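You operate a simulated robot arm through the tools that you are given. There is no shell and no other tool.

You run a simulated two-armed robot. Do the job below in one go: nothing can be reset, and whatever is moved stays where it is left.

Task
Zero the counter and run the chain on 3 hooks at speed 4.
Fine: stop when the screen shows 3.

Only the result counts: the job must be done as asked and must still hold three seconds after the hand-in. Knocking over, shifting, dropping, spilling or breaking anything else fails it.

Robot
Two 7-joint arms with fingered hands on one trunk that stands fixed in place. Base frame: the origin is at the foot of the trunk, x ahead of it, y to its left, z up. Units: m, rad, N and s.
The left shoulder is at [0.021, 0.104, 1.497], the right one opposite. With the tool pointing down near the work surface each hand reaches from about 0.1 to 0.52 m from the base axis, measured 20 degrees to its own side. Payload 2.4 kg a hand.
Tool frame (each hand has its own): the origin (TCP) lies between the finger pads and is the grasp point; the fingertips stand 0.017 m ahead of it; z points along the fingers, y is the line along which they close. The gripper opens to 0.088 m; its body begins 0.047 m behind the TCP. The gripper is a hand of 2 fingers: y runs from the thumb to the fingers, the wrist lies at [0, 0, -0.165] in the tool frame, and closing takes about 1.5 s.
Orientation is that of the tool frame in the base frame, as a unit quaternion [x, y, z, w]. With the fingers straight down and closing along the base's y, the tool's x points along the base's -x, its y along +y and its z along -z.

Tools
- The arms move only by the tool arm_command. It takes "left_series", "right_series" or both (then of equal length, played together; a hand with none holds still); each is a list of rows, each a list of 7 numbers: the turn, a rotation vector about the base's x, y, z in rad, then the shift along the base's x, y, z in m, then the finger opening in m, from 0 to 0.088. In form: [[wx, wy, wz, dx, dy, dz, fingers], ...]. A call has 1 to 20 rows; each row shifts and turns the commanded pose from where the row before left it. A row lasts 0.2 s, in which the tool goes at most 0.05 m and 0.15 rad; a call with a longer step from one row to the next is refused whole, and so is a gripper value outside its range. A pose out of reach is approached as far as the arm can. The call stops where the force on the tool passes 40 N (or 10 N more than at its start, if that is more) or the arm is blocked; 0.2 s more then pass. Each finger travels about 0.153 m/s and halts on what it meets, pressing with about 27 N; the grip force reading is that of the motor and also rises with nothing between the fingers. The clock runs only during rows and for 0.2 s after the last one: add rows that do not move to give the fingers time. The reply holds the time, the measured pose of the TCP, the force on the tool along the base axes, the opening and the grip force, in the units named above and with some noise, with the torque about the TCP (base axes, N m) and any sound that the robot's microphone picked up.
- Cameras (640 x 400 px; columns grow to the right, rows downward): "scene" is now at [0.0934, 0.0484, 1.4511]; the picture's right is [0.44, -0.90, 0.00], its down [0.21, 0.10, -0.97] and it looks along [0.88, 0.42, 0.23] (base axes); focal length 214 px, centre (320, 200). "left" rides on the left gripper at [-0.05, 0.003, -0.063] in its tool frame; the picture's right is [-0.06, -1.00, 0.00], its down [0.78, -0.05, -0.62] and it looks along [0.62, -0.04, 0.79] (tool axes); focal length 275 px, centre (320, 200). "right" rides on the right gripper at [0.05, 0.003, -0.063] in its tool frame; the picture's right is [-0.06, 1.00, 0.00], its down [-0.78, -0.05, -0.62] and it looks along [-0.62, -0.04, 0.79] (tool axes); focal length 275 px, centre (320, 200). There is no depth. A picture from a camera that has moved, and an enlarged one, comes with that camera's place and axes in the base frame and with its lens. The place of the scene camera against the robot may be out by one fixed shift of up to 0.018 m in any direction.
- grab_frame(camera): a new picture of that camera. No time passes.
- raise_lower(by): moves the trunk up (or, below 0, down) by that many m; the arms and the scene camera ride with it, the base frame stays. It gives what a move gives, with no picture.
- preshape(shape, hand): the hand has 2 fingers and takes this shape, open, in about a second: jaw (thumb against the fingers, like two jaws); tri (thumb and two fingers); tip (a fingertip pinch); poke (one finger out to press); point (the index stretched); flat (the hand flat); cup (the hand cupped); fist (a fist). The gripper value then closes the fingers along that shape, each until it touches; the sizes above hold for jaw. It gives what a move gives, with no picture.
- head_to(pan, tilt): turns the head with the scene camera to pan (to the left, within 1.047 rad either way) and tilt (down, from -0.506 to 1.204), counted from straight ahead of the robot (the tilt from the chest, where the trunk bows). It gives what a move gives.
- inspect(camera, box): a new picture of the part [left, top, right, bottom] of that camera's present view, enlarged. No time passes.
- hand_in(): hands the job in; it is judged then, once.

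Nothing tells you positions but the pictures and the camera data. Unless the task says otherwise, let go and move clear before handing in.

The tools are called after ">>>" as a command line: name --argument value ..., lists and objects as JSON in quotes. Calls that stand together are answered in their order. arm_command: Moves the arms, as the interface text tells. Its arguments: {"type":"object","properties":{"left_series":{"type":"array","items":{"type":"array","items":{"type":"number"}}},"right_series":{"type":"array","items":{"type":"array","items":{"type":"number"}}}},"required":[]} The other tools are called the same way: raise_lower (by) moves the trunk up or down; preshape (shape, hand) gives the hand a shape; head_to (pan, tilt) turns the head that bears the scene camera; grab_frame (camera) takes a picture; inspect (camera, box) takes an enlarged picture of a part of a camera's view; hand_in () hands the job in.

At the start:

```text
clock: 0.0
left_tcp_pos: [0.3045, 0.4148, 1.4346]
left_ee_rot: [-0.001, 1.0, 0.0, 0.0]
left_wrist_force: [0.0, 0.3, 0.2]
left_wrist_torque: [0.02, 0.01, 0.01]
left_gripper_width: 0.088
left_grasp_force: 0.0
left_shape: jaw
right_tcp_pos: [0.3, 0.0293, 1.4681]
right_ee_rot: [-0.001, 1.0, 0.0, 0.0]
right_wrist_force: [-0.2, 0.2, -0.5]
right_wrist_torque: [-0.03, 0.01, -0.01]
right_gripper_width: 0.0879
right_grasp_force: 0.1
right_shape: jaw
trunk travel left (down, up): [-0.725, 0.124]
head pan, tilt (commanded): [1.051, 0.318]
```

scene: 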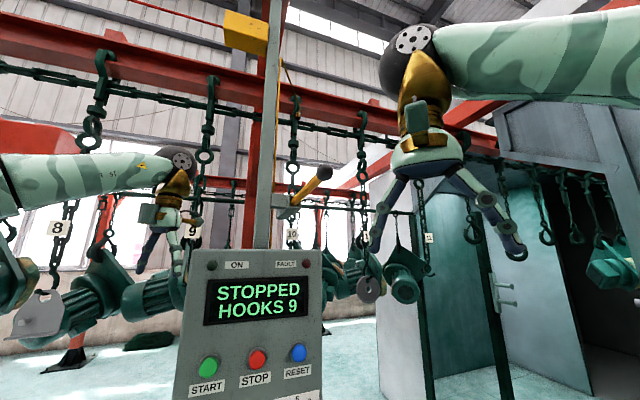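
right: 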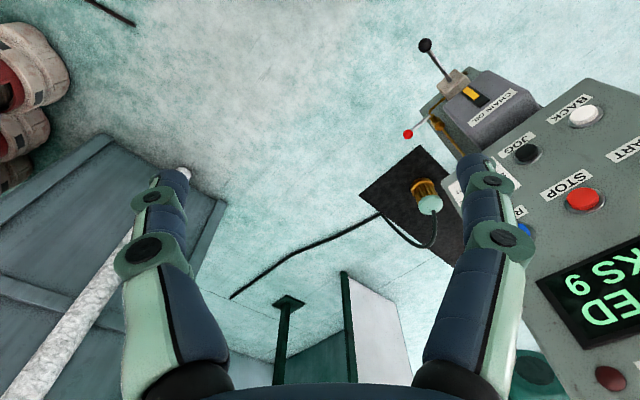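
left: 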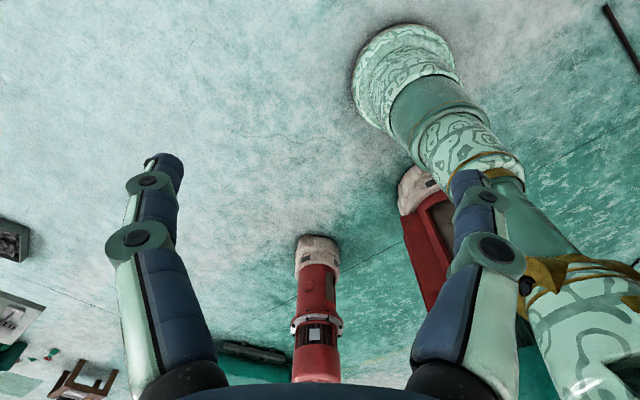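

I see a control console ahead showing "STOPPED / HOOKS 9", with START, STOP, RESET buttons, and a side box "CHAIN..." with a lever; JOG and BACK buttons are also visible. I will look closer before I move anything.

>>> inspect --camera "scene" --box '[160, 230, 360, 400]'

>>> inspect --camera "right" --box '[350, 20, 640, 220]'

>>> head_to --pan 0.45 --tilt 0.8

```text
2.35 times, centred on (260, 315) of scene
camera zoom: at [0.0934, 0.0484, 1.4511], right [0.44, -0.9, 0.0], down [0.21, 0.1, -0.97], along [0.88, 0.42, 0.23], focal length 505 px, centre (461, -71)
```

zoom: 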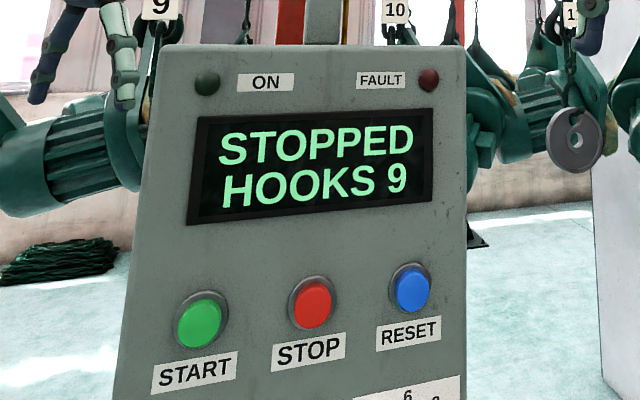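

```text
2.00 times, centred on (495, 120) of right
camera zoom: at [0.2515, 0.0316, 1.5317], right [0.06, 1.0, 0.0], down [0.78, -0.05, 0.62], along [0.62, -0.04, -0.79], focal length 551 px, centre (-30, 360)
```

zoom: 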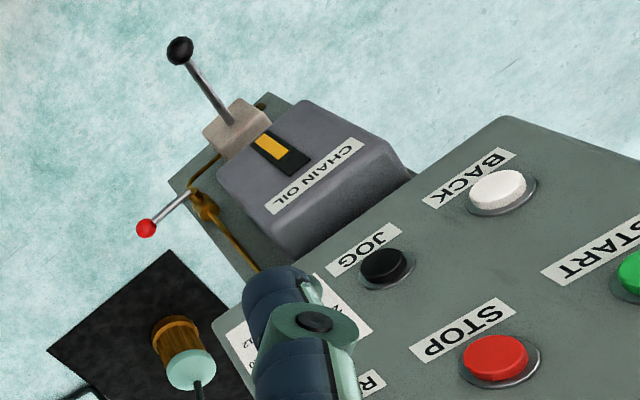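

```text
clock: 1.0
left_tcp_pos: [0.304, 0.4158, 1.4342]
left_ee_rot: [0.0, 1.0, 0.0, 0.0]
left_wrist_force: [0.4, -0.6, 0.5]
left_wrist_torque: [-0.03, 0.0, -0.03]
left_gripper_width: 0.0878
left_grasp_force: 0.0
left_shape: jaw
right_tcp_pos: [0.2999, 0.0298, 1.4687]
right_ee_rot: [0.0, 1.0, 0.0, 0.001]
right_wrist_force: [0.5, 0.1, 0.6]
right_wrist_torque: [0.02, 0.02, -0.03]
right_gripper_width: 0.0879
right_grasp_force: 0.0
right_shape: jaw
trunk travel left (down, up): [-0.725, 0.124]
head pan, tilt (commanded): [0.45, 0.799]
```

The console also carries JOG and BACK buttons and a plate that looks like a scale (6, 8...), probably the speed dial. I'll take a fresh scene picture with the head turned down to it.

>>> grab_frame --camera "scene"

```text
taken
camera scene: at [0.0938, 0.048, 1.4509], right [0.43, -0.9, 0.0], down [0.21, 0.1, -0.97], along [0.88, 0.42, 0.23], focal length 214 px, centre (320, 200)
```

scene: 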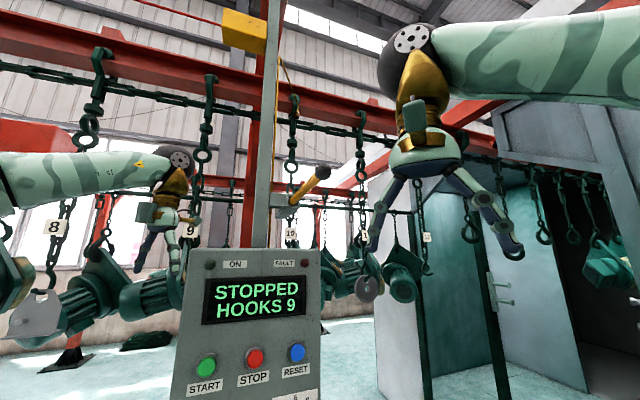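

The head did not seem to move with the command. I'll command it again and check.

>>> head_to --pan 0.3 --tilt 1.1

>>> grab_frame --camera "scene"

```text
clock: 1.8
left_tcp_pos: [0.3052, 0.4147, 1.4348]
left_ee_rot: [0.0, 1.0, 0.0, 0.0]
left_wrist_force: [-0.5, 0.0, 1.3]
left_wrist_torque: [-0.01, -0.02, -0.02]
left_gripper_width: 0.088
left_grasp_force: 0.1
left_shape: jaw
right_tcp_pos: [0.3001, 0.0294, 1.4692]
right_ee_rot: [-0.001, 1.0, 0.0, 0.0]
right_wrist_force: [0.0, 1.1, -0.3]
right_wrist_torque: [-0.03, 0.01, -0.02]
right_gripper_width: 0.0879
right_grasp_force: 0.2
right_shape: jaw
trunk travel left (down, up): [-0.725, 0.124]
head pan, tilt (commanded): [0.3, 1.1]
```

```text
taken
camera scene: at [0.0804, 0.0316, 1.337], right [0.3, -0.96, 0.0], down [-0.85, -0.26, -0.46], along [0.44, 0.14, -0.89], focal length 214 px, centre (320, 200)
```

scene: 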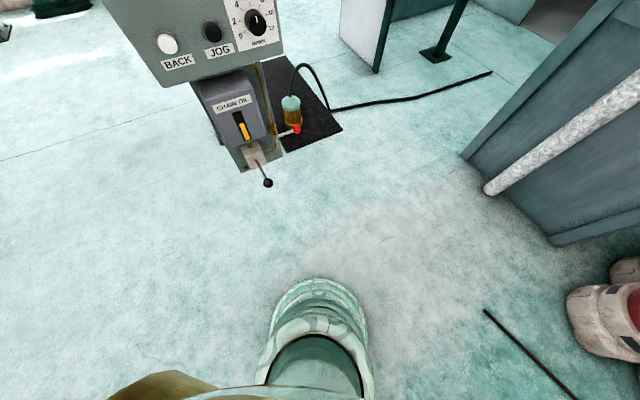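

Now the head has moved: there is a rotary dial (0…12) beside JOG, marked below as something like "hours/speed". I'll frame the whole console.

>>> head_to --pan 0.4 --tilt 0.6

>>> grab_frame --camera "scene"

```text
clock: 2.7
left_tcp_pos: [0.3061, 0.4157, 1.4343]
left_ee_rot: [0.0, 1.0, -0.001, 0.0]
left_wrist_force: [0.1, -0.3, 0.9]
left_wrist_torque: [0.02, 0.03, -0.01]
left_gripper_width: 0.0879
left_grasp_force: 0.1
left_shape: jaw
right_tcp_pos: [0.3008, 0.0278, 1.468]
right_ee_rot: [-0.001, 1.0, 0.0, 0.0]
right_wrist_force: [-0.6, -0.1, -0.2]
right_wrist_torque: [0.0, 0.01, 0.01]
right_gripper_width: 0.0877
right_grasp_force: 0.2
right_shape: jaw
trunk travel left (down, up): [-0.725, 0.124]
head pan, tilt (commanded): [0.4, 0.6]
```

```text
taken
camera scene: at [0.1014, 0.0472, 1.3754], right [0.39, -0.92, 0.0], down [-0.52, -0.22, -0.82], along [0.76, 0.32, -0.57], focal length 214 px, centre (320, 200)
```

scene: 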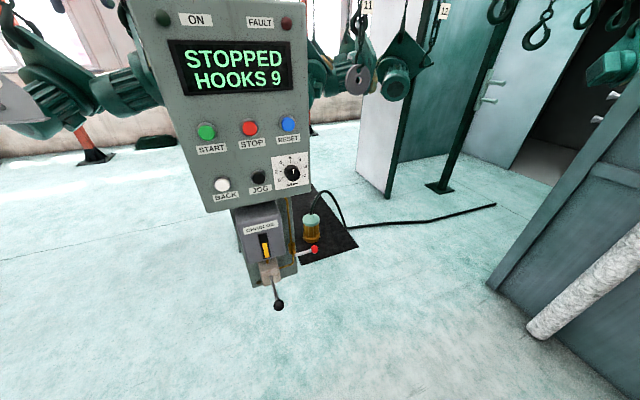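

>>> inspect --camera "scene" --box '[180, 100, 340, 200]'

>>> inspect --camera "scene" --box '[260, 145, 324, 195]'

>>> inspect --camera "scene" --box '[110, 0, 330, 120]'

```text
4.00 times, centred on (260, 150) of scene
camera zoom: at [0.1014, 0.0472, 1.3754], right [0.39, -0.92, 0.0], down [-0.52, -0.22, -0.82], along [0.76, 0.32, -0.57], focal length 858 px, centre (560, 400)
```

zoom: 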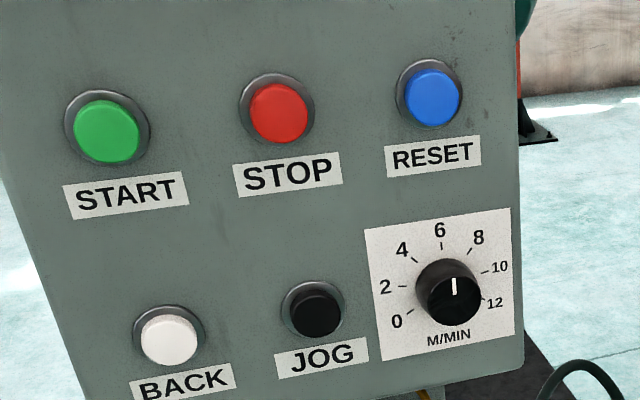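

```text
8.00 times, centred on (292, 170) of scene
camera zoom: at [0.1014, 0.0472, 1.3754], right [0.39, -0.92, 0.0], down [-0.52, -0.22, -0.82], along [0.76, 0.32, -0.57], focal length 1716 px, centre (544, 440)
```

zoom: 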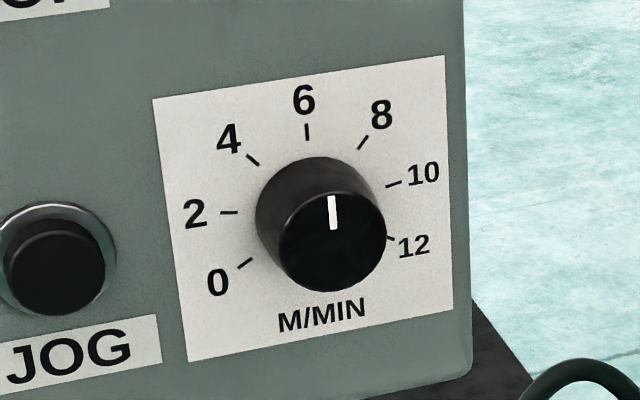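

```text
2.91 times, centred on (220, 60) of scene
camera zoom: at [0.1014, 0.0472, 1.3754], right [0.39, -0.92, 0.0], down [-0.52, -0.22, -0.82], along [0.76, 0.32, -0.57], focal length 624 px, centre (611, 607)
```

zoom: 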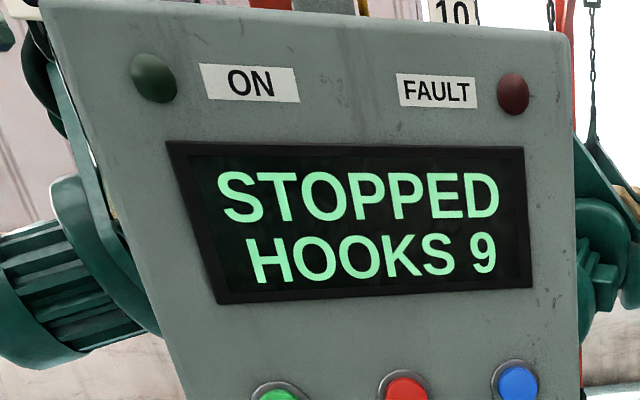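

The panel has START, STOP, RESET on top, BACK, JOG and a speed knob (M/MIN, pointing near 6) below. I estimate it around x≈0.5, y≈0.45, z≈1.05–1.4, facing back toward the robot at an angle, so it belongs to the left arm. I'll back the left hand away a little and look at the surroundings.

>>> arm_command --left_series '[[0, 0, 0, -0.03, -0.03, 0, 0.088], [0, 0, 0, -0.03, -0.03, 0, 0.088], [0, 0, 0, -0.03, -0.02, 0, 0.088], [0, 0, 0, 0, 0, 0, 0.088]]'

>>> head_to --pan 0.6 --tilt 0.3

>>> grab_frame --camera "scene"

>>> grab_frame --camera "right"

```text
clock: 3.7
left_tcp_pos: [0.2157, 0.3327, 1.4357]
left_ee_rot: [0.0, 1.0, 0.0, -0.001]
left_wrist_force: [0.2, 0.2, -0.4]
left_wrist_torque: [0.01, 0.0, 0.02]
left_gripper_width: 0.088
left_grasp_force: 0.0
left_shape: jaw
right_tcp_pos: [0.3013, 0.0297, 1.4686]
right_ee_rot: [0.0, 1.0, 0.0, 0.0]
right_wrist_force: [-0.5, 0.7, -0.4]
right_wrist_torque: [-0.01, 0.0, 0.01]
right_gripper_width: 0.0877
right_grasp_force: 0.1
right_shape: jaw
trunk travel left (down, up): [-0.725, 0.124]
head pan, tilt (commanded): [0.4, 0.6]
```

```text
clock: 4.5
left_tcp_pos: [0.2148, 0.3323, 1.4355]
left_ee_rot: [0.0, 1.0, 0.0, 0.0]
left_wrist_force: [-0.6, -0.1, 0.2]
left_wrist_torque: [0.0, -0.03, -0.02]
left_gripper_width: 0.0877
left_grasp_force: 0.0
left_shape: jaw
right_tcp_pos: [0.2996, 0.0298, 1.4687]
right_ee_rot: [-0.001, 1.0, 0.0, 0.0]
right_wrist_force: [-0.1, 0.4, -0.2]
right_wrist_torque: [0.01, 0.01, -0.03]
right_gripper_width: 0.0883
right_grasp_force: 0.0
right_shape: jaw
trunk travel left (down, up): [-0.725, 0.124]
head pan, tilt (commanded): [0.6, 0.3]
```

```text
taken
camera scene: at [0.097, 0.0656, 1.4029], right [0.56, -0.83, 0.0], down [-0.24, -0.17, -0.95], along [0.79, 0.54, -0.3], focal length 214 px, centre (320, 200)
```

scene: 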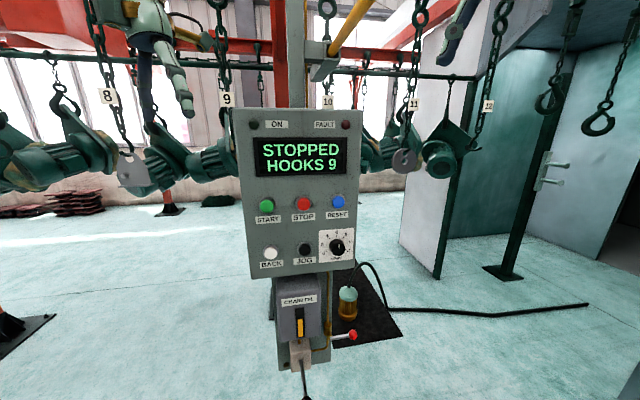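

```text
taken
camera right: at [0.2516, 0.0316, 1.5317], right [0.06, 1.0, 0.0], down [0.78, -0.05, 0.62], along [0.62, -0.04, -0.79], focal length 275 px, centre (320, 200)
```

right: 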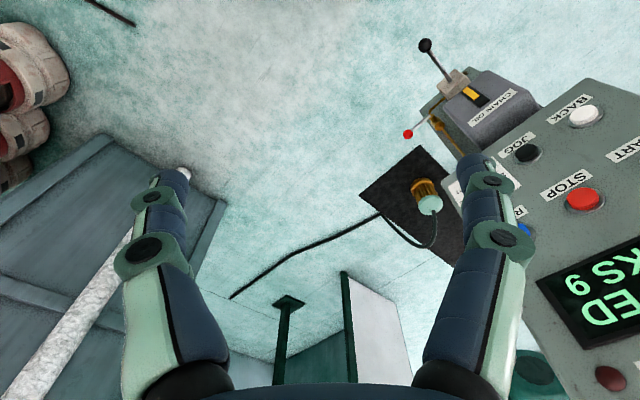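

The console stands on a post, facing the robot, and the hooks hang behind it. I'll lower the trunk a bit so the panel sits near shoulder height, then turn the left hand to face the panel.

>>> raise_lower --by -0.2

>>> head_to --pan 0.65 --tilt 0.2

>>> grab_frame --camera "scene"

>>> grab_frame --camera "right"

```text
clock: 6.7
left_tcp_pos: [0.2146, 0.3337, 1.235]
left_ee_rot: [0.001, 1.0, 0.0, 0.0]
left_wrist_force: [0.6, 0.3, 0.0]
left_wrist_torque: [-0.05, 0.03, 0.04]
left_gripper_width: 0.088
left_grasp_force: 0.0
left_shape: jaw
right_tcp_pos: [0.3, 0.0301, 1.2694]
right_ee_rot: [-0.001, 1.0, 0.0, 0.001]
right_wrist_force: [-0.3, -0.4, 0.3]
right_wrist_torque: [0.0, 0.0, 0.0]
right_gripper_width: 0.0878
right_grasp_force: 0.0
right_shape: jaw
trunk travel left (down, up): [-0.525, 0.324]
head pan, tilt (commanded): [0.6, 0.3]
```

```text
clock: 7.4
left_tcp_pos: [0.213, 0.3348, 1.2337]
left_ee_rot: [0.0, 1.0, 0.001, 0.0]
left_wrist_force: [0.3, 0.8, -0.1]
left_wrist_torque: [0.0, -0.02, 0.02]
left_gripper_width: 0.088
left_grasp_force: 0.0
left_shape: jaw
right_tcp_pos: [0.2995, 0.0289, 1.2696]
right_ee_rot: [-0.001, 1.0, 0.0, 0.0]
right_wrist_force: [0.2, -0.9, 0.1]
right_wrist_torque: [-0.01, -0.03, -0.02]
right_gripper_width: 0.0881
right_grasp_force: 0.0
right_shape: jaw
trunk travel left (down, up): [-0.525, 0.324]
head pan, tilt (commanded): [0.649, 0.201]
```

```text
taken
camera scene: at [0.0973, 0.0671, 1.2067], right [0.58, -0.81, 0.0], down [-0.21, -0.15, -0.97], along [0.79, 0.56, -0.25], focal length 214 px, centre (320, 200)
```

scene: 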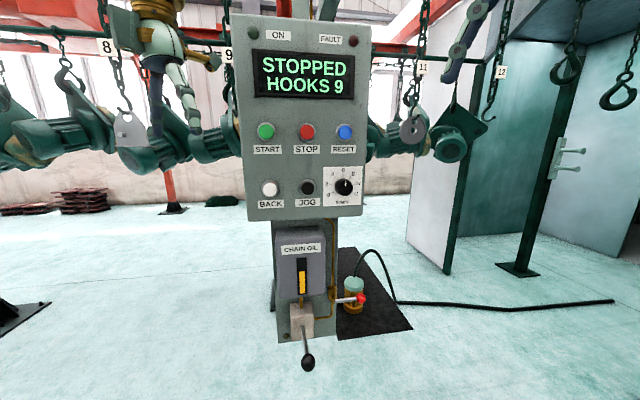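

```text
taken
camera right: at [0.2515, 0.0316, 1.3317], right [0.06, 1.0, 0.0], down [0.78, -0.05, 0.62], along [0.62, -0.04, -0.79], focal length 275 px, centre (320, 200)
```

right: 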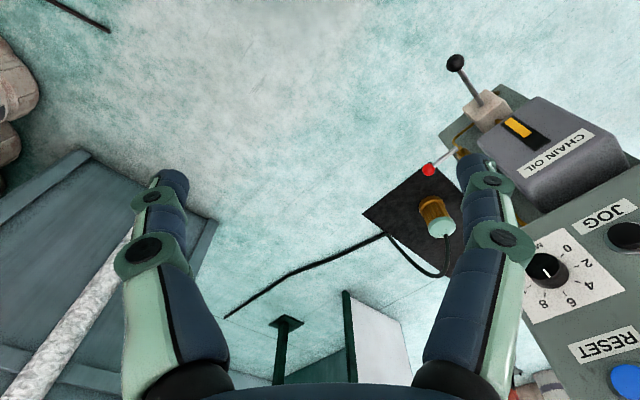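

Using the right camera from two heights, I place JOG at about [0.51, 0.38, 1.10]. Now I tip the left hand from pointing down to pointing forward, keeping more than 0.1 m from the panel.

>>> arm_command --left_series '[[0, -0.14, 0, 0.012, 0, 0.012, 0.088], [0, -0.14, 0, 0.012, 0, 0.012, 0.088], [0, -0.14, 0, 0.012, 0, 0.012, 0.088], [0, -0.14, 0, 0.012, 0, 0.012, 0.088], [0, -0.14, 0, 0.012, 0, 0.012, 0.088], [0, -0.14, 0, 0.012, 0, 0.012, 0.088], [0, -0.14, 0, 0.012, 0, 0.012, 0.088], [0, -0.14, 0, 0.012, 0, 0.012, 0.088], [0, -0.14, 0, 0.012, 0, 0.012, 0.088], [0, -0.14, 0, 0.012, 0, 0.012, 0.088], [0, 0, 0, 0, 0, 0, 0.088]]'

>>> grab_frame --camera "left"

>>> grab_frame --camera "scene"

```text
clock: 9.8
left_tcp_pos: [0.3342, 0.3348, 1.3551]
left_ee_rot: [0.0, 0.765, -0.001, 0.645]
left_wrist_force: [-0.1, 0.3, 0.0]
left_wrist_torque: [0.01, -0.01, -0.01]
left_gripper_width: 0.0882
left_grasp_force: 0.0
left_shape: jaw
right_tcp_pos: [0.3005, 0.0284, 1.2685]
right_ee_rot: [0.0, 1.0, 0.0, 0.0]
right_wrist_force: [0.2, -0.6, 0.3]
right_wrist_torque: [0.0, 0.0, -0.03]
right_gripper_width: 0.0878
right_grasp_force: 0.1
right_shape: jaw
trunk travel left (down, up): [-0.525, 0.324]
head pan, tilt (commanded): [0.649, 0.201]
```

```text
taken
camera left: at [0.2799, 0.3369, 1.4154], right [0.01, -1.0, 0.06], down [-0.74, -0.05, -0.67], along [0.67, -0.04, -0.74], focal length 275 px, centre (320, 200)
```

left: 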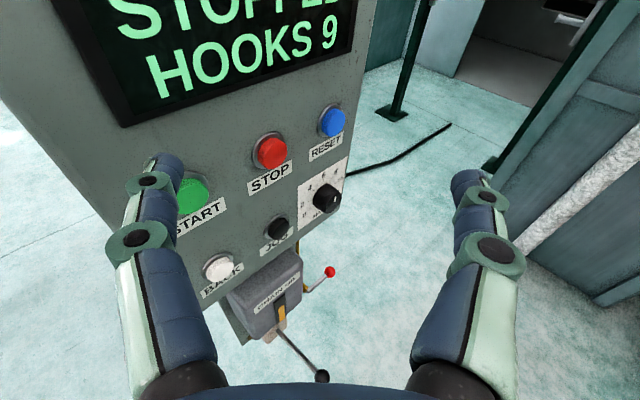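

```text
taken
camera scene: at [0.0988, 0.0647, 1.2086], right [0.56, -0.83, 0.0], down [-0.19, -0.13, -0.97], along [0.81, 0.54, -0.23], focal length 214 px, centre (320, 200)
```

scene: 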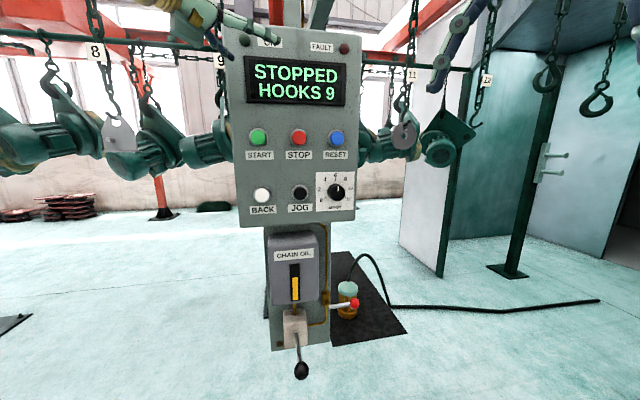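

The left camera sees the whole panel well. I'll take enlarged views here, then from a second pose to triangulate accurately.

>>> inspect --camera "left" --box '[160, 90, 360, 215]'

>>> inspect --camera "left" --box '[180, 180, 380, 305]'

>>> inspect --camera "scene" --box '[210, 20, 370, 230]'

```text
3.20 times, centred on (260, 152) of left
camera zoom: at [0.2799, 0.3369, 1.4154], right [0.01, -1.0, 0.06], down [-0.74, -0.05, -0.67], along [0.67, -0.04, -0.74], focal length 881 px, centre (512, 352)
```

zoom: 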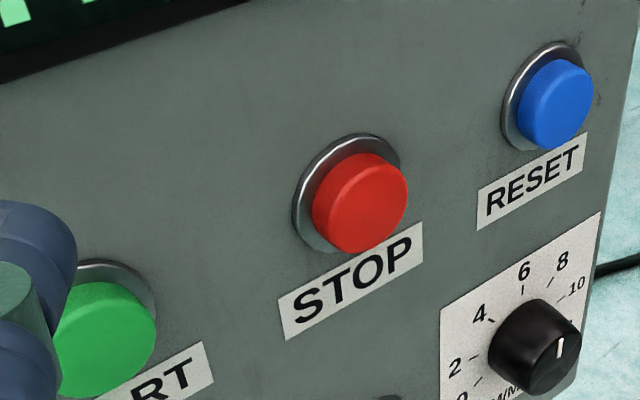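

```text
3.20 times, centred on (280, 242) of left
camera zoom: at [0.2799, 0.3369, 1.4154], right [0.01, -1.0, 0.06], down [-0.74, -0.05, -0.67], along [0.67, -0.04, -0.74], focal length 881 px, centre (448, 64)
```

zoom: 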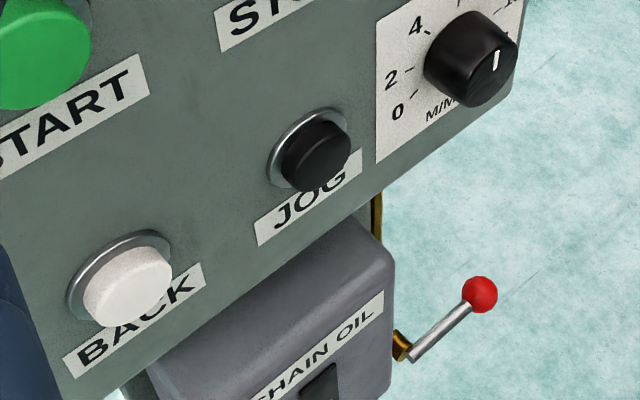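

```text
1.90 times, centred on (290, 125) of scene
camera zoom: at [0.0988, 0.0647, 1.2086], right [0.56, -0.83, 0.0], down [-0.19, -0.13, -0.97], along [0.81, 0.54, -0.23], focal length 408 px, centre (377, 343)
```

zoom: 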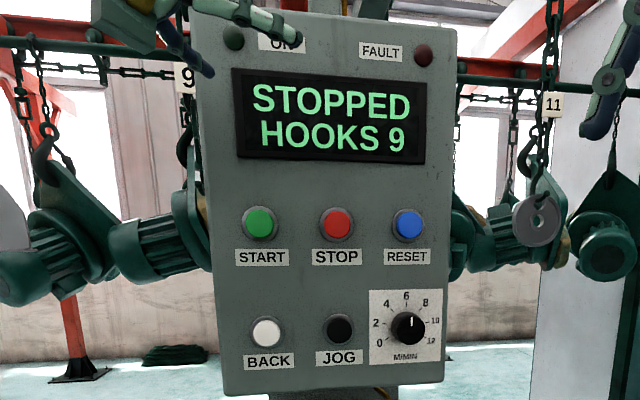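

All six controls triangulate consistently: the panel is about vertical, facing at 45°, with STOP ≈[0.505,0.376,1.234], RESET ≈[0.570,0.311,1.234], START ≈[0.442,0.439,1.234] and the knob front ≈[0.560,0.300,1.102]. I'll move the right hand aside and square the left hand to the panel at a safe stand-off.

>>> arm_command --left_series '[[0, -0.085, 0, 0.00825, -0.0081, -0.0131, 0.088], [0, -0.085, 0, 0.00825, -0.0081, -0.0131, 0.088], [0, 0, 0.129, 0.00825, -0.0081, -0.0131, 0.088], [0, 0, 0.129, 0.00825, -0.0081, -0.0131, 0.088], [0, 0, 0.129, 0.00825, -0.0081, -0.0131, 0.088], [0, 0, 0.129, 0.00825, -0.0081, -0.0131, 0.088], [0, 0, 0.129, 0.00825, -0.0081, -0.0131, 0.088], [0, 0, 0.129, 0.00825, -0.0081, -0.0131, 0.088], [0, 0, 0, 0, 0, 0, 0.088]]' --right_series '[[0, 0, 0, -0.01, -0.035, 0, 0.088], [0, 0, 0, -0.01, -0.035, 0, 0.088], [0, 0, 0, -0.01, -0.035, 0, 0.088], [0, 0, 0, -0.01, -0.035, 0, 0.088], [0, 0, 0, -0.01, -0.03, 0, 0.088], [0, 0, 0, 0, 0, 0, 0.088], [0, 0, 0, 0, 0, 0, 0.088], [0, 0, 0, 0, 0, 0, 0.088], [0, 0, 0, 0, 0, 0, 0.088]]'

>>> grab_frame --camera "left"

>>> grab_frame --camera "scene"

```text
clock: 11.8
left_tcp_pos: [0.3365, 0.3764, 1.3151]
left_ee_rot: [-0.233, 0.719, 0.196, 0.625]
left_wrist_force: [-0.4, 0.7, -0.5]
left_wrist_torque: [-0.01, 0.01, 0.0]
left_gripper_width: 0.0878
left_grasp_force: 0.0
left_shape: jaw
left hand out of reach, approached as far as the arm can: row 3, 4, 5, 6, 7, 8
right_tcp_pos: [0.2515, -0.1424, 1.2701]
right_ee_rot: [0.0, 1.0, 0.0, 0.0]
right_wrist_force: [-0.1, 0.1, 1.0]
right_wrist_torque: [0.02, 0.03, -0.03]
right_gripper_width: 0.0876
right_grasp_force: 0.0
right_shape: jaw
trunk travel left (down, up): [-0.525, 0.324]
head pan, tilt (commanded): [0.649, 0.201]
```

```text
taken
camera left: at [0.2875, 0.347, 1.3731], right [0.58, -0.81, 0.07], down [-0.56, -0.46, -0.69], along [0.59, 0.36, -0.72], focal length 275 px, centre (320, 200)
```

left: 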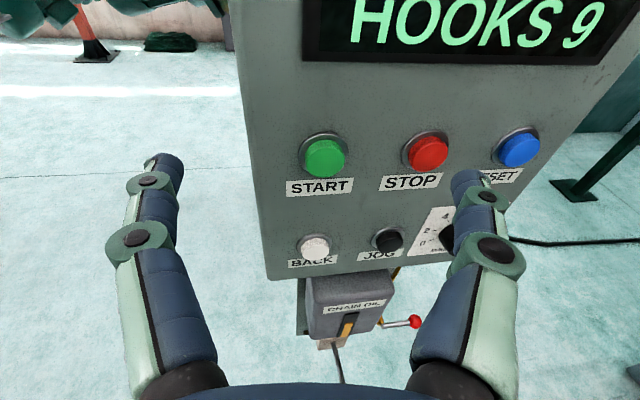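

```text
taken
camera scene: at [0.0986, 0.0651, 1.2086], right [0.56, -0.83, 0.0], down [-0.19, -0.13, -0.97], along [0.81, 0.54, -0.23], focal length 214 px, centre (320, 200)
```

scene: 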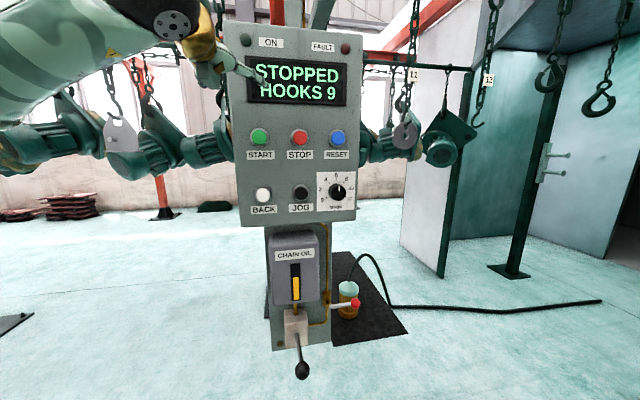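

The left arm was too folded to reach that stand-off, so it stopped short at [0.34, 0.38, 1.32]; nothing was touched. I'll check the hook labels and hold a row to see where the commanded pose is.

>>> arm_command --left_series '[[0, 0, 0, 0, 0, 0, 0.088]]'

>>> inspect --camera "scene" --box '[370, 0, 520, 170]'

>>> inspect --camera "scene" --box '[60, 0, 360, 220]'

```text
clock: 12.2
left_tcp_pos: [0.3366, 0.3757, 1.3136]
left_ee_rot: [-0.233, 0.718, 0.196, 0.625]
left_wrist_force: [-0.9, 1.0, 0.5]
left_wrist_torque: [0.0, 0.01, -0.01]
left_gripper_width: 0.0882
left_grasp_force: 0.1
left_shape: jaw
right_tcp_pos: [0.2506, -0.1417, 1.2705]
right_ee_rot: [-0.001, 1.0, 0.0, 0.0]
right_wrist_force: [-0.6, 0.2, 0.2]
right_wrist_torque: [-0.01, 0.01, 0.0]
right_gripper_width: 0.088
right_grasp_force: 0.1
right_shape: jaw
trunk travel left (down, up): [-0.525, 0.324]
head pan, tilt (commanded): [0.649, 0.201]
```

```text
2.35 times, centred on (445, 85) of scene
camera zoom: at [0.0986, 0.0651, 1.2085], right [0.56, -0.83, 0.0], down [-0.19, -0.13, -0.97], along [0.81, 0.54, -0.23], focal length 505 px, centre (26, 471)
```

zoom: 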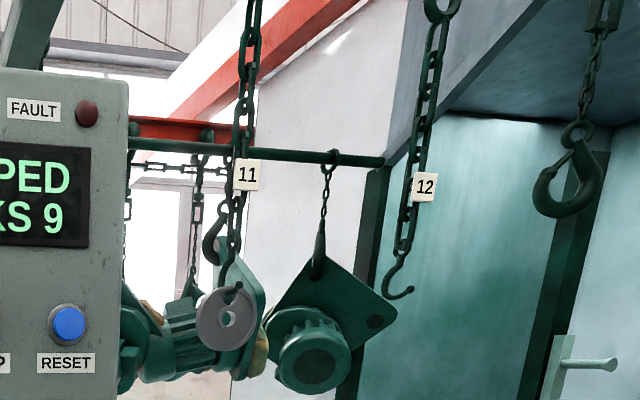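

```text
1.82 times, centred on (210, 110) of scene
camera zoom: at [0.0986, 0.0651, 1.2085], right [0.56, -0.83, 0.0], down [-0.19, -0.13, -0.97], along [0.81, 0.54, -0.23], focal length 390 px, centre (520, 364)
```

zoom: 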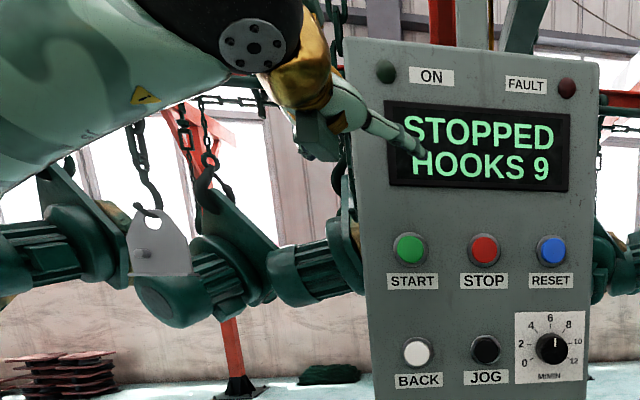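

The chain is at rest and the labels are unchanged. I'll raise the trunk 0.1 m so the arm has more room to unfold in front of the panel.

>>> raise_lower --by 0.1

>>> arm_command --left_series '[[0, 0, 0, 0, 0, -0.02, 0.088], [0, 0, 0, 0, 0, 0, 0.088]]'

>>> grab_frame --camera "left"

```text
clock: 13.5
left_tcp_pos: [0.3374, 0.374, 1.4159]
left_ee_rot: [-0.231, 0.715, 0.197, 0.63]
left_wrist_force: [-0.6, 0.8, -0.8]
left_wrist_torque: [-0.02, 0.0, -0.01]
left_gripper_width: 0.088
left_grasp_force: 0.0
left_shape: jaw
right_tcp_pos: [0.2506, -0.1409, 1.3691]
right_ee_rot: [-0.001, 1.0, 0.0, -0.001]
right_wrist_force: [-0.3, 0.9, -0.2]
right_wrist_torque: [0.02, -0.03, -0.01]
right_gripper_width: 0.0877
right_grasp_force: 0.0
right_shape: jaw
trunk travel left (down, up): [-0.625, 0.224]
head pan, tilt (commanded): [0.649, 0.201]
```

```text
clock: 14.1
left_tcp_pos: [0.3362, 0.377, 1.4094]
left_ee_rot: [-0.236, 0.715, 0.198, 0.628]
left_wrist_force: [0.5, 0.5, 0.5]
left_wrist_torque: [-0.03, -0.01, 0.02]
left_gripper_width: 0.0878
left_grasp_force: 0.0
left_shape: jaw
left hand out of reach, approached as far as the arm can: row 1
right_tcp_pos: [0.2497, -0.141, 1.3695]
right_ee_rot: [-0.001, 1.0, 0.0, 0.0]
right_wrist_force: [-0.4, -0.2, 0.2]
right_wrist_torque: [-0.02, 0.01, -0.02]
right_gripper_width: 0.0878
right_grasp_force: 0.0
right_shape: jaw
trunk travel left (down, up): [-0.625, 0.224]
head pan, tilt (commanded): [0.649, 0.201]
```

```text
taken
camera left: at [0.2865, 0.348, 1.4684], right [0.59, -0.8, 0.07], down [-0.55, -0.47, -0.69], along [0.59, 0.37, -0.72], focal length 275 px, centre (320, 200)
```

left: 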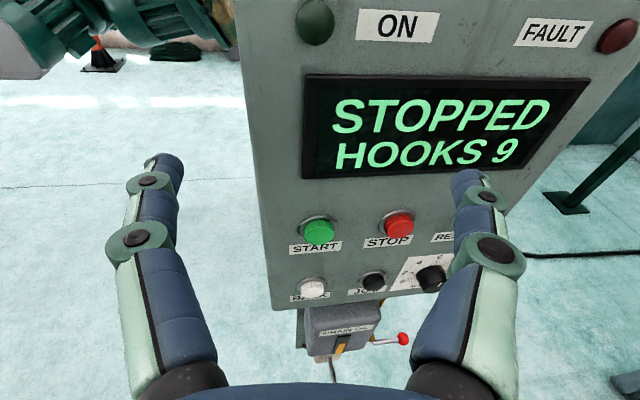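

The command seems to still be beyond the arm's near limit. A move down and along the panel toward the speed knob's stand-off keeps at least 0.1 m of clearance either way, so I'll do that.

>>> arm_command --left_series '[[0, 0, 0, 0.0123, -0.009, -0.038, 0.088], [0, 0, 0, 0.0123, -0.009, -0.038, 0.088], [0, 0, 0, 0.0123, -0.009, -0.038, 0.088], [0, 0, 0, 0.0123, -0.009, -0.038, 0.088], [0, 0, 0, 0.0123, -0.009, -0.038, 0.088], [0, 0, 0, 0.0123, -0.009, -0.038, 0.088], [0, 0, 0, 0, 0, 0, 0.088]]'

>>> grab_frame --camera "left"

>>> grab_frame --camera "scene"

```text
clock: 15.7
left_tcp_pos: [0.3361, 0.3778, 1.4096]
left_ee_rot: [-0.236, 0.715, 0.199, 0.628]
left_wrist_force: [-0.7, -0.7, -0.2]
left_wrist_torque: [0.02, -0.04, 0.01]
left_gripper_width: 0.0878
left_grasp_force: 0.0
left_shape: jaw
left hand out of reach, approached as far as the arm can: row 1, 2, 3, 4, 5, 6
right_tcp_pos: [0.2507, -0.1412, 1.369]
right_ee_rot: [-0.001, 1.0, 0.0, 0.0]
right_wrist_force: [0.0, -0.7, -0.7]
right_wrist_torque: [-0.01, 0.0, -0.02]
right_gripper_width: 0.0881
right_grasp_force: 0.1
right_shape: jaw
trunk travel left (down, up): [-0.625, 0.224]
head pan, tilt (commanded): [0.649, 0.201]
```

```text
taken
camera left: at [0.2866, 0.348, 1.4683], right [0.59, -0.8, 0.07], down [-0.55, -0.47, -0.69], along [0.59, 0.37, -0.72], focal length 275 px, centre (320, 200)
```

left: 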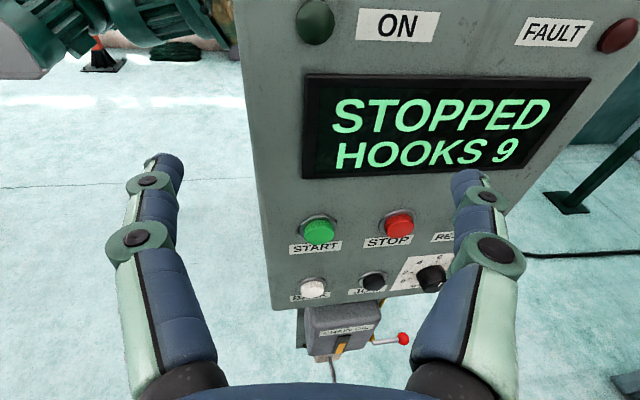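

```text
taken
camera scene: at [0.0795, 0.085, 1.3062], right [0.77, -0.63, 0.0], down [-0.17, -0.2, -0.97], along [0.61, 0.75, -0.26], focal length 214 px, centre (320, 200)
```

scene: 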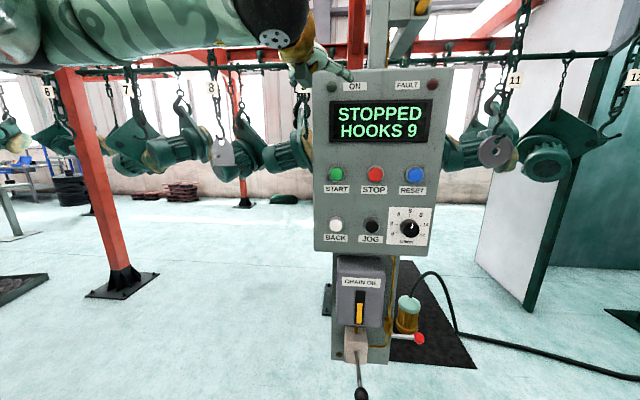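

The arm did not move, so I need to know whether commands count from the target or from the held pose. A small turn back about vertical will tell.

>>> arm_command --left_series '[[0, 0, -0.12, 0, 0, 0, 0.088], [0, 0, 0, 0, 0, 0, 0.088]]'

```text
clock: 16.3
left_tcp_pos: [0.3375, 0.3778, 1.4119]
left_ee_rot: [-0.188, 0.728, 0.16, 0.639]
left_wrist_force: [0.2, -0.1, -0.1]
left_wrist_torque: [0.01, 0.02, 0.0]
left_gripper_width: 0.0879
left_grasp_force: 0.0
left_shape: jaw
right_tcp_pos: [0.2508, -0.1396, 1.368]
right_ee_rot: [-0.001, 1.0, 0.001, 0.0]
right_wrist_force: [0.2, 1.6, 0.6]
right_wrist_torque: [0.0, -0.02, -0.04]
right_gripper_width: 0.088
right_grasp_force: 0.1
right_shape: jaw
trunk travel left (down, up): [-0.625, 0.224]
head pan, tilt (commanded): [0.649, 0.201]
```

That moved, so commands count from the pose actually held. The wrist is likely at a joint limit; I'll straighten the hand's heading, bring the hand to the right and down with the wrist in front of the shoulder, then turn toward the panel from there.

>>> arm_command --left_series '[[0, 0, -0.125, 0.0, -0.032, -0.0155, 0.088], [0, 0, -0.125, 0.0, -0.032, -0.0155, 0.088], [0, 0, -0.125, 0.0, -0.032, -0.0155, 0.088], [0, 0, -0.125, 0.0056, -0.032, -0.0155, 0.088], [0, -0.065, 0, 0.015, -0.019, -0.025, 0.088], [0, -0.065, 0, 0.015, -0.019, -0.025, 0.088], [0, 0, 0, 0.015, -0.019, -0.025, 0.088], [0, 0, 0, 0.015, -0.019, -0.025, 0.088], [0, 0, 0, 0.015, -0.019, -0.025, 0.088], [0, 0, 0, 0.015, -0.019, -0.025, 0.088], [0, 0, 0, 0.015, -0.019, -0.025, 0.088], [0, 0, 0, 0.015, -0.019, -0.025, 0.088], [0, 0, 0, 0, 0, 0, 0.088]]'

>>> grab_frame --camera "left"

>>> grab_frame --camera "scene"

```text
clock: 19.1
left_tcp_pos: [0.3251, 0.3082, 1.3004]
left_ee_rot: [-0.002, 0.708, -0.005, 0.706]
left_wrist_force: [0.6, -0.3, -0.1]
left_wrist_torque: [0.01, -0.03, 0.01]
left_gripper_width: 0.088
left_grasp_force: 0.1
left_shape: jaw
left hand out of reach, approached as far as the arm can: row 1, 2, 3, 4, 5, 6, 7, 8, 9, 10, 11, 12
right_tcp_pos: [0.2494, -0.1404, 1.3692]
right_ee_rot: [-0.002, 1.0, 0.0, 0.001]
right_wrist_force: [0.4, -0.2, 0.0]
right_wrist_torque: [0.0, 0.0, 0.03]
right_gripper_width: 0.0879
right_grasp_force: 0.1
right_shape: jaw
trunk travel left (down, up): [-0.625, 0.224]
head pan, tilt (commanded): [0.649, 0.201]
```

```text
taken
camera left: at [0.2604, 0.3119, 1.3517], right [0.0, -1.0, 0.07], down [-0.62, -0.05, -0.78], along [0.78, -0.05, -0.62], focal length 275 px, centre (320, 200)
```

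left: 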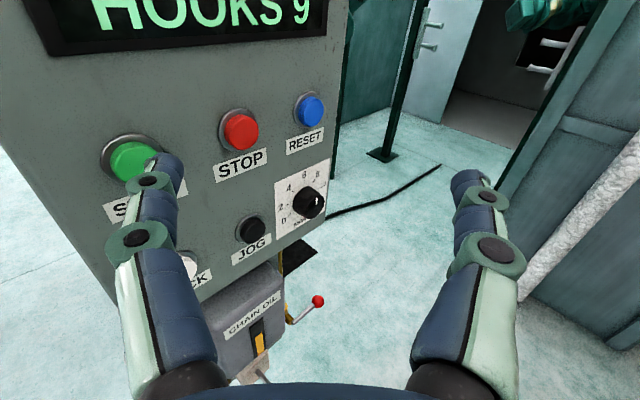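

```text
taken
camera scene: at [0.0932, 0.071, 1.3065], right [0.62, -0.78, 0.0], down [-0.2, -0.16, -0.97], along [0.75, 0.6, -0.26], focal length 214 px, centre (320, 200)
```

scene: 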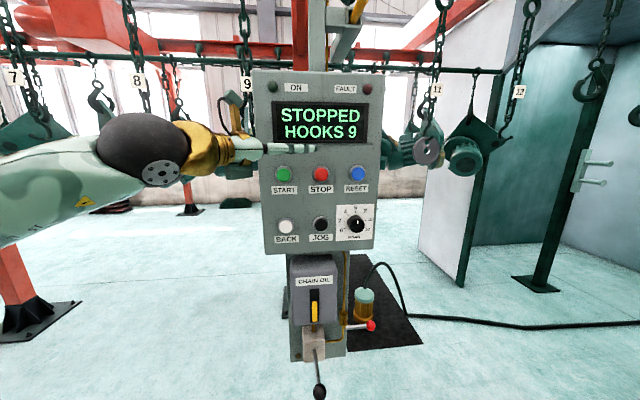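

The hand now points straight ahead at [0.325, 0.308, 1.300] but stuck against a near limit. I'll try moving it forward and right in small pieces to find the free directions.

>>> arm_command --left_series '[[0, 0, 0, 0.015, 0, 0, 0.088], [0, 0, 0, 0.015, 0, 0, 0.088], [0, 0, 0, 0.015, 0, 0, 0.088], [0, 0, 0, 0, 0, 0, 0.088]]'

>>> arm_command --left_series '[[0, 0, 0, 0, -0.02, 0, 0.088], [0, 0, 0, 0, -0.02, 0, 0.088], [0, 0, 0, 0, 0, 0, 0.088]]'

>>> arm_command --left_series '[[0, 0, 0, 0, 0, -0.02, 0.088], [0, 0, 0, 0, 0, -0.02, 0.088], [0, 0, 0, 0, 0, 0, 0.088]]'

```text
clock: 20.1
left_tcp_pos: [0.351, 0.3257, 1.3162]
left_ee_rot: [-0.001, 0.708, -0.004, 0.706]
left_wrist_force: [-0.4, 0.4, -0.1]
left_wrist_torque: [0.04, 0.01, 0.01]
left_gripper_width: 0.0879
left_grasp_force: 0.2
left_shape: jaw
left hand out of reach, approached as far as the arm can: row 1, 2, 3
right_tcp_pos: [0.2513, -0.1416, 1.3687]
right_ee_rot: [-0.001, 1.0, 0.0, 0.0]
right_wrist_force: [-0.2, 0.4, -0.2]
right_wrist_torque: [0.02, -0.04, 0.0]
right_gripper_width: 0.0879
right_grasp_force: 0.0
right_shape: jaw
trunk travel left (down, up): [-0.625, 0.224]
head pan, tilt (commanded): [0.649, 0.201]
```

```text
clock: 20.9
left_tcp_pos: [0.3373, 0.3023, 1.3278]
left_ee_rot: [0.0, 0.708, -0.006, 0.706]
left_wrist_force: [-0.1, 0.6, 0.3]
left_wrist_torque: [-0.03, 0.01, -0.01]
left_gripper_width: 0.088
left_grasp_force: 0.0
left_shape: jaw
left hand out of reach, approached as far as the arm can: row 1, 2
right_tcp_pos: [0.2492, -0.1409, 1.3685]
right_ee_rot: [-0.001, 1.0, 0.0, 0.0]
right_wrist_force: [-0.2, 0.4, -0.4]
right_wrist_torque: [-0.02, -0.04, -0.02]
right_gripper_width: 0.0879
right_grasp_force: 0.1
right_shape: jaw
trunk travel left (down, up): [-0.625, 0.224]
head pan, tilt (commanded): [0.649, 0.201]
```

```text
clock: 21.7
left_tcp_pos: [0.3279, 0.316, 1.2955]
left_ee_rot: [-0.001, 0.708, -0.004, 0.706]
left_wrist_force: [0.1, 1.0, -0.6]
left_wrist_torque: [-0.03, 0.02, 0.0]
left_gripper_width: 0.0878
left_grasp_force: 0.0
left_shape: jaw
left hand out of reach, approached as far as the arm can: row 1, 2
right_tcp_pos: [0.2512, -0.1413, 1.369]
right_ee_rot: [-0.001, 1.0, 0.0, 0.001]
right_wrist_force: [0.1, -1.1, 0.6]
right_wrist_torque: [0.0, -0.01, -0.01]
right_gripper_width: 0.0878
right_grasp_force: 0.1
right_shape: jaw
trunk travel left (down, up): [-0.625, 0.224]
head pan, tilt (commanded): [0.649, 0.201]
```

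The left elbow sits far out to the left, so the left wrist cannot turn toward the panel. The right arm reaches across in line with the panel's 45° facing (all controls about 0.5 m from its shoulder), so I'll retract the left hand to the left and use the right arm.

>>> arm_command --left_series '[[0, 0.14, 0, -0.019, 0.0122, 0.0095, 0.088], [0, 0.14, 0, -0.019, 0.0122, 0.0095, 0.088], [0, 0.14, 0, -0.019, 0.0122, 0.0095, 0.088], [0, 0.14, 0, -0.019, 0.0122, 0.0095, 0.088], [0, 0.14, 0, -0.019, 0.0122, 0.0095, 0.088], [0, 0.14, 0, -0.019, 0.0122, 0.0095, 0.088], [0, 0.14, 0, -0.019, 0.0122, 0.0095, 0.088], [0, 0.14, 0, -0.019, 0.0122, 0.0095, 0.088], [0, 0.14, 0, -0.019, 0.0122, 0.0095, 0.088], [0, 0.14, 0, -0.019, 0.0122, 0.0095, 0.088], [0, 0.14, 0, -0.019, 0.0122, 0.0095, 0.088], [0, 0, 0, 0, 0, 0, 0.088]]'

>>> grab_frame --camera "scene"

```text
clock: 24.3
left_tcp_pos: [0.12, 0.4547, 1.3968]
left_ee_rot: [-0.004, 1.0, -0.001, 0.014]
left_wrist_force: [0.4, -0.6, 0.9]
left_wrist_torque: [0.01, 0.01, -0.01]
left_gripper_width: 0.0878
left_grasp_force: 0.0
left_shape: jaw
left hand out of reach, approached as far as the arm can: row 2
right_tcp_pos: [0.2496, -0.1413, 1.3682]
right_ee_rot: [-0.001, 1.0, 0.0, 0.0]
right_wrist_force: [0.0, 1.0, 0.1]
right_wrist_torque: [0.02, -0.01, -0.02]
right_gripper_width: 0.0879
right_grasp_force: 0.1
right_shape: jaw
trunk travel left (down, up): [-0.625, 0.224]
head pan, tilt (commanded): [0.649, 0.201]
```

```text
taken
camera scene: at [0.0784, 0.0857, 1.3066], right [0.78, -0.62, 0.0], down [-0.16, -0.2, -0.97], along [0.6, 0.76, -0.26], focal length 214 px, centre (320, 200)
```

scene: 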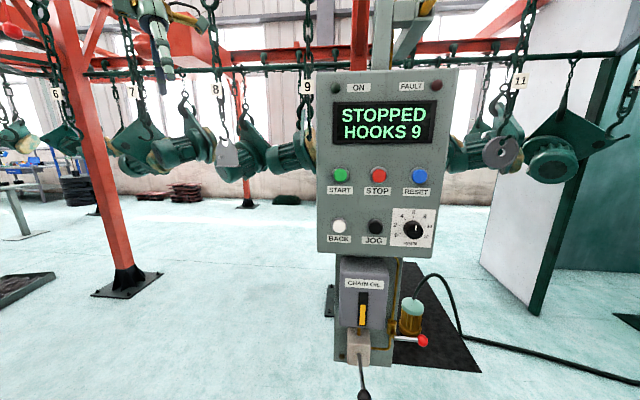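

The left hand is back out of the way at [0.12, 0.45]. Now I lower the trunk so the right shoulder is level with the panel, then check the view.

>>> raise_lower --by -0.22

>>> head_to --pan 0.75 --tilt 0.05

>>> grab_frame --camera "scene"

>>> grab_frame --camera "right"

```text
clock: 26.6
left_tcp_pos: [0.1216, 0.4535, 1.1776]
left_ee_rot: [-0.005, 1.0, -0.001, 0.014]
left_wrist_force: [0.8, -0.4, -0.3]
left_wrist_torque: [-0.02, -0.01, 0.01]
left_gripper_width: 0.0876
left_grasp_force: 0.1
left_shape: jaw
right_tcp_pos: [0.2499, -0.1404, 1.1493]
right_ee_rot: [-0.001, 1.0, 0.0, 0.001]
right_wrist_force: [-0.3, -0.5, -0.4]
right_wrist_torque: [-0.04, -0.02, -0.03]
right_gripper_width: 0.0881
right_grasp_force: 0.1
right_shape: jaw
trunk travel left (down, up): [-0.405, 0.444]
head pan, tilt (commanded): [0.649, 0.201]
```

```text
clock: 27.3
left_tcp_pos: [0.1226, 0.4537, 1.177]
left_ee_rot: [-0.005, 1.0, -0.002, 0.014]
left_wrist_force: [0.0, 0.1, 0.1]
left_wrist_torque: [0.01, -0.01, -0.02]
left_gripper_width: 0.0878
left_grasp_force: 0.0
left_shape: jaw
right_tcp_pos: [0.2496, -0.1409, 1.1487]
right_ee_rot: [0.0, 1.0, 0.0, -0.001]
right_wrist_force: [0.0, -0.3, 1.1]
right_wrist_torque: [0.02, 0.01, 0.01]
right_gripper_width: 0.0881
right_grasp_force: 0.1
right_shape: jaw
trunk travel left (down, up): [-0.405, 0.444]
head pan, tilt (commanded): [0.75, 0.051]
```

```text
taken
camera scene: at [0.0935, 0.0746, 1.0835], right [0.66, -0.75, 0.0], down [-0.21, -0.18, -0.96], along [0.72, 0.64, -0.28], focal length 214 px, centre (320, 200)
```

scene: 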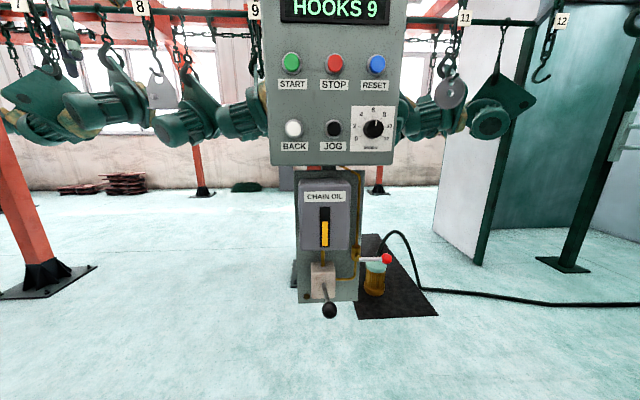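

```text
taken
camera right: at [0.2014, -0.1385, 1.2118], right [0.06, 1.0, 0.0], down [0.78, -0.05, 0.62], along [0.62, -0.04, -0.79], focal length 275 px, centre (320, 200)
```

right: 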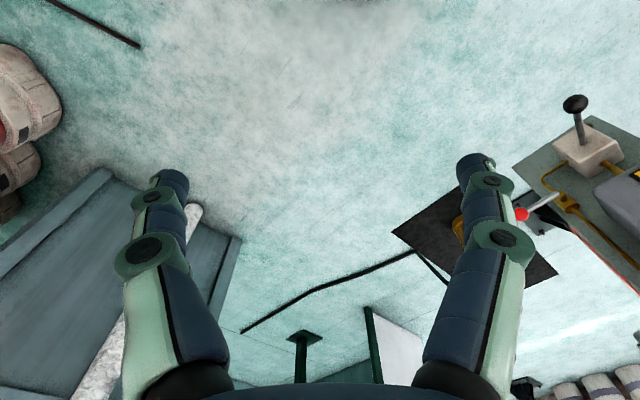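

View is clear. I'll swing the right hand up and across to a stand-off about 0.1 m in front of the knob, turning it to point along the panel's normal.

>>> arm_command --right_series '[[0.0998, -0.1021, 0, 0.0217, 0.0336, -0.0042, 0.088], [0.0998, -0.1021, 0, 0.0217, 0.0336, -0.0042, 0.088], [0.0998, -0.1021, 0, 0.0217, 0.0336, -0.0042, 0.088], [0.0998, -0.1021, 0, 0.0217, 0.0336, -0.0042, 0.088], [0.0998, -0.1021, 0, 0.0217, 0.0336, -0.0042, 0.088], [0.0998, -0.1021, 0, 0.0217, 0.0336, -0.0042, 0.088], [0.0998, -0.1021, 0, 0.0217, 0.0336, -0.0042, 0.088], [0.0998, -0.1021, 0, 0.0217, 0.0336, -0.0042, 0.088], [0.0998, -0.1021, 0, 0.0217, 0.0336, -0.0042, 0.088], [0.0998, -0.1021, 0, 0.0217, 0.0336, -0.0042, 0.088], [0.0998, -0.1021, 0, 0.0217, 0.0336, -0.0042, 0.088], [0, 0, 0, 0, 0, 0, 0.088]]'

>>> grab_frame --camera "scene"

>>> grab_frame --camera "right"

```text
clock: 29.9
left_tcp_pos: [0.122, 0.4539, 1.1767]
left_ee_rot: [-0.004, 1.0, -0.002, 0.014]
left_wrist_force: [-0.6, -0.1, 0.6]
left_wrist_torque: [-0.03, 0.0, 0.01]
left_gripper_width: 0.0879
left_grasp_force: 0.0
left_shape: jaw
right_tcp_pos: [0.4892, 0.23, 1.1045]
right_ee_rot: [0.0, 0.707, 0.494, 0.506]
right_wrist_force: [0.6, -0.3, -0.4]
right_wrist_torque: [-0.03, -0.02, 0.0]
right_gripper_width: 0.088
right_grasp_force: 0.1
right_shape: jaw
trunk travel left (down, up): [-0.405, 0.444]
head pan, tilt (commanded): [0.75, 0.051]
```

```text
taken
camera scene: at [0.0929, 0.0754, 1.0836], right [0.67, -0.74, 0.0], down [-0.21, -0.19, -0.96], along [0.71, 0.64, -0.28], focal length 214 px, centre (320, 200)
```

scene: 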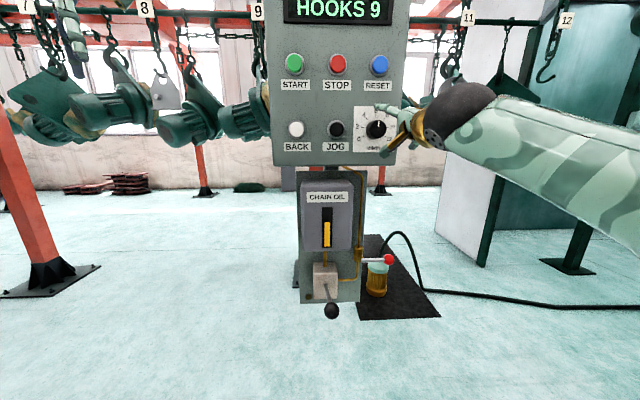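

```text
taken
camera right: at [0.4199, 0.2116, 1.0715], right [-0.47, 0.48, 0.74], down [-0.03, -0.85, 0.53], along [0.88, 0.22, 0.42], focal length 275 px, centre (320, 200)
```

right: 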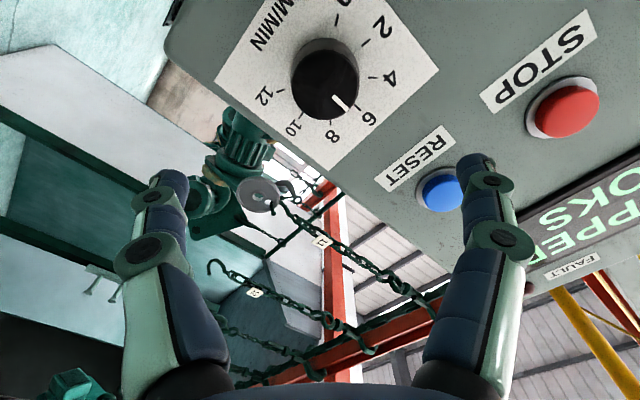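

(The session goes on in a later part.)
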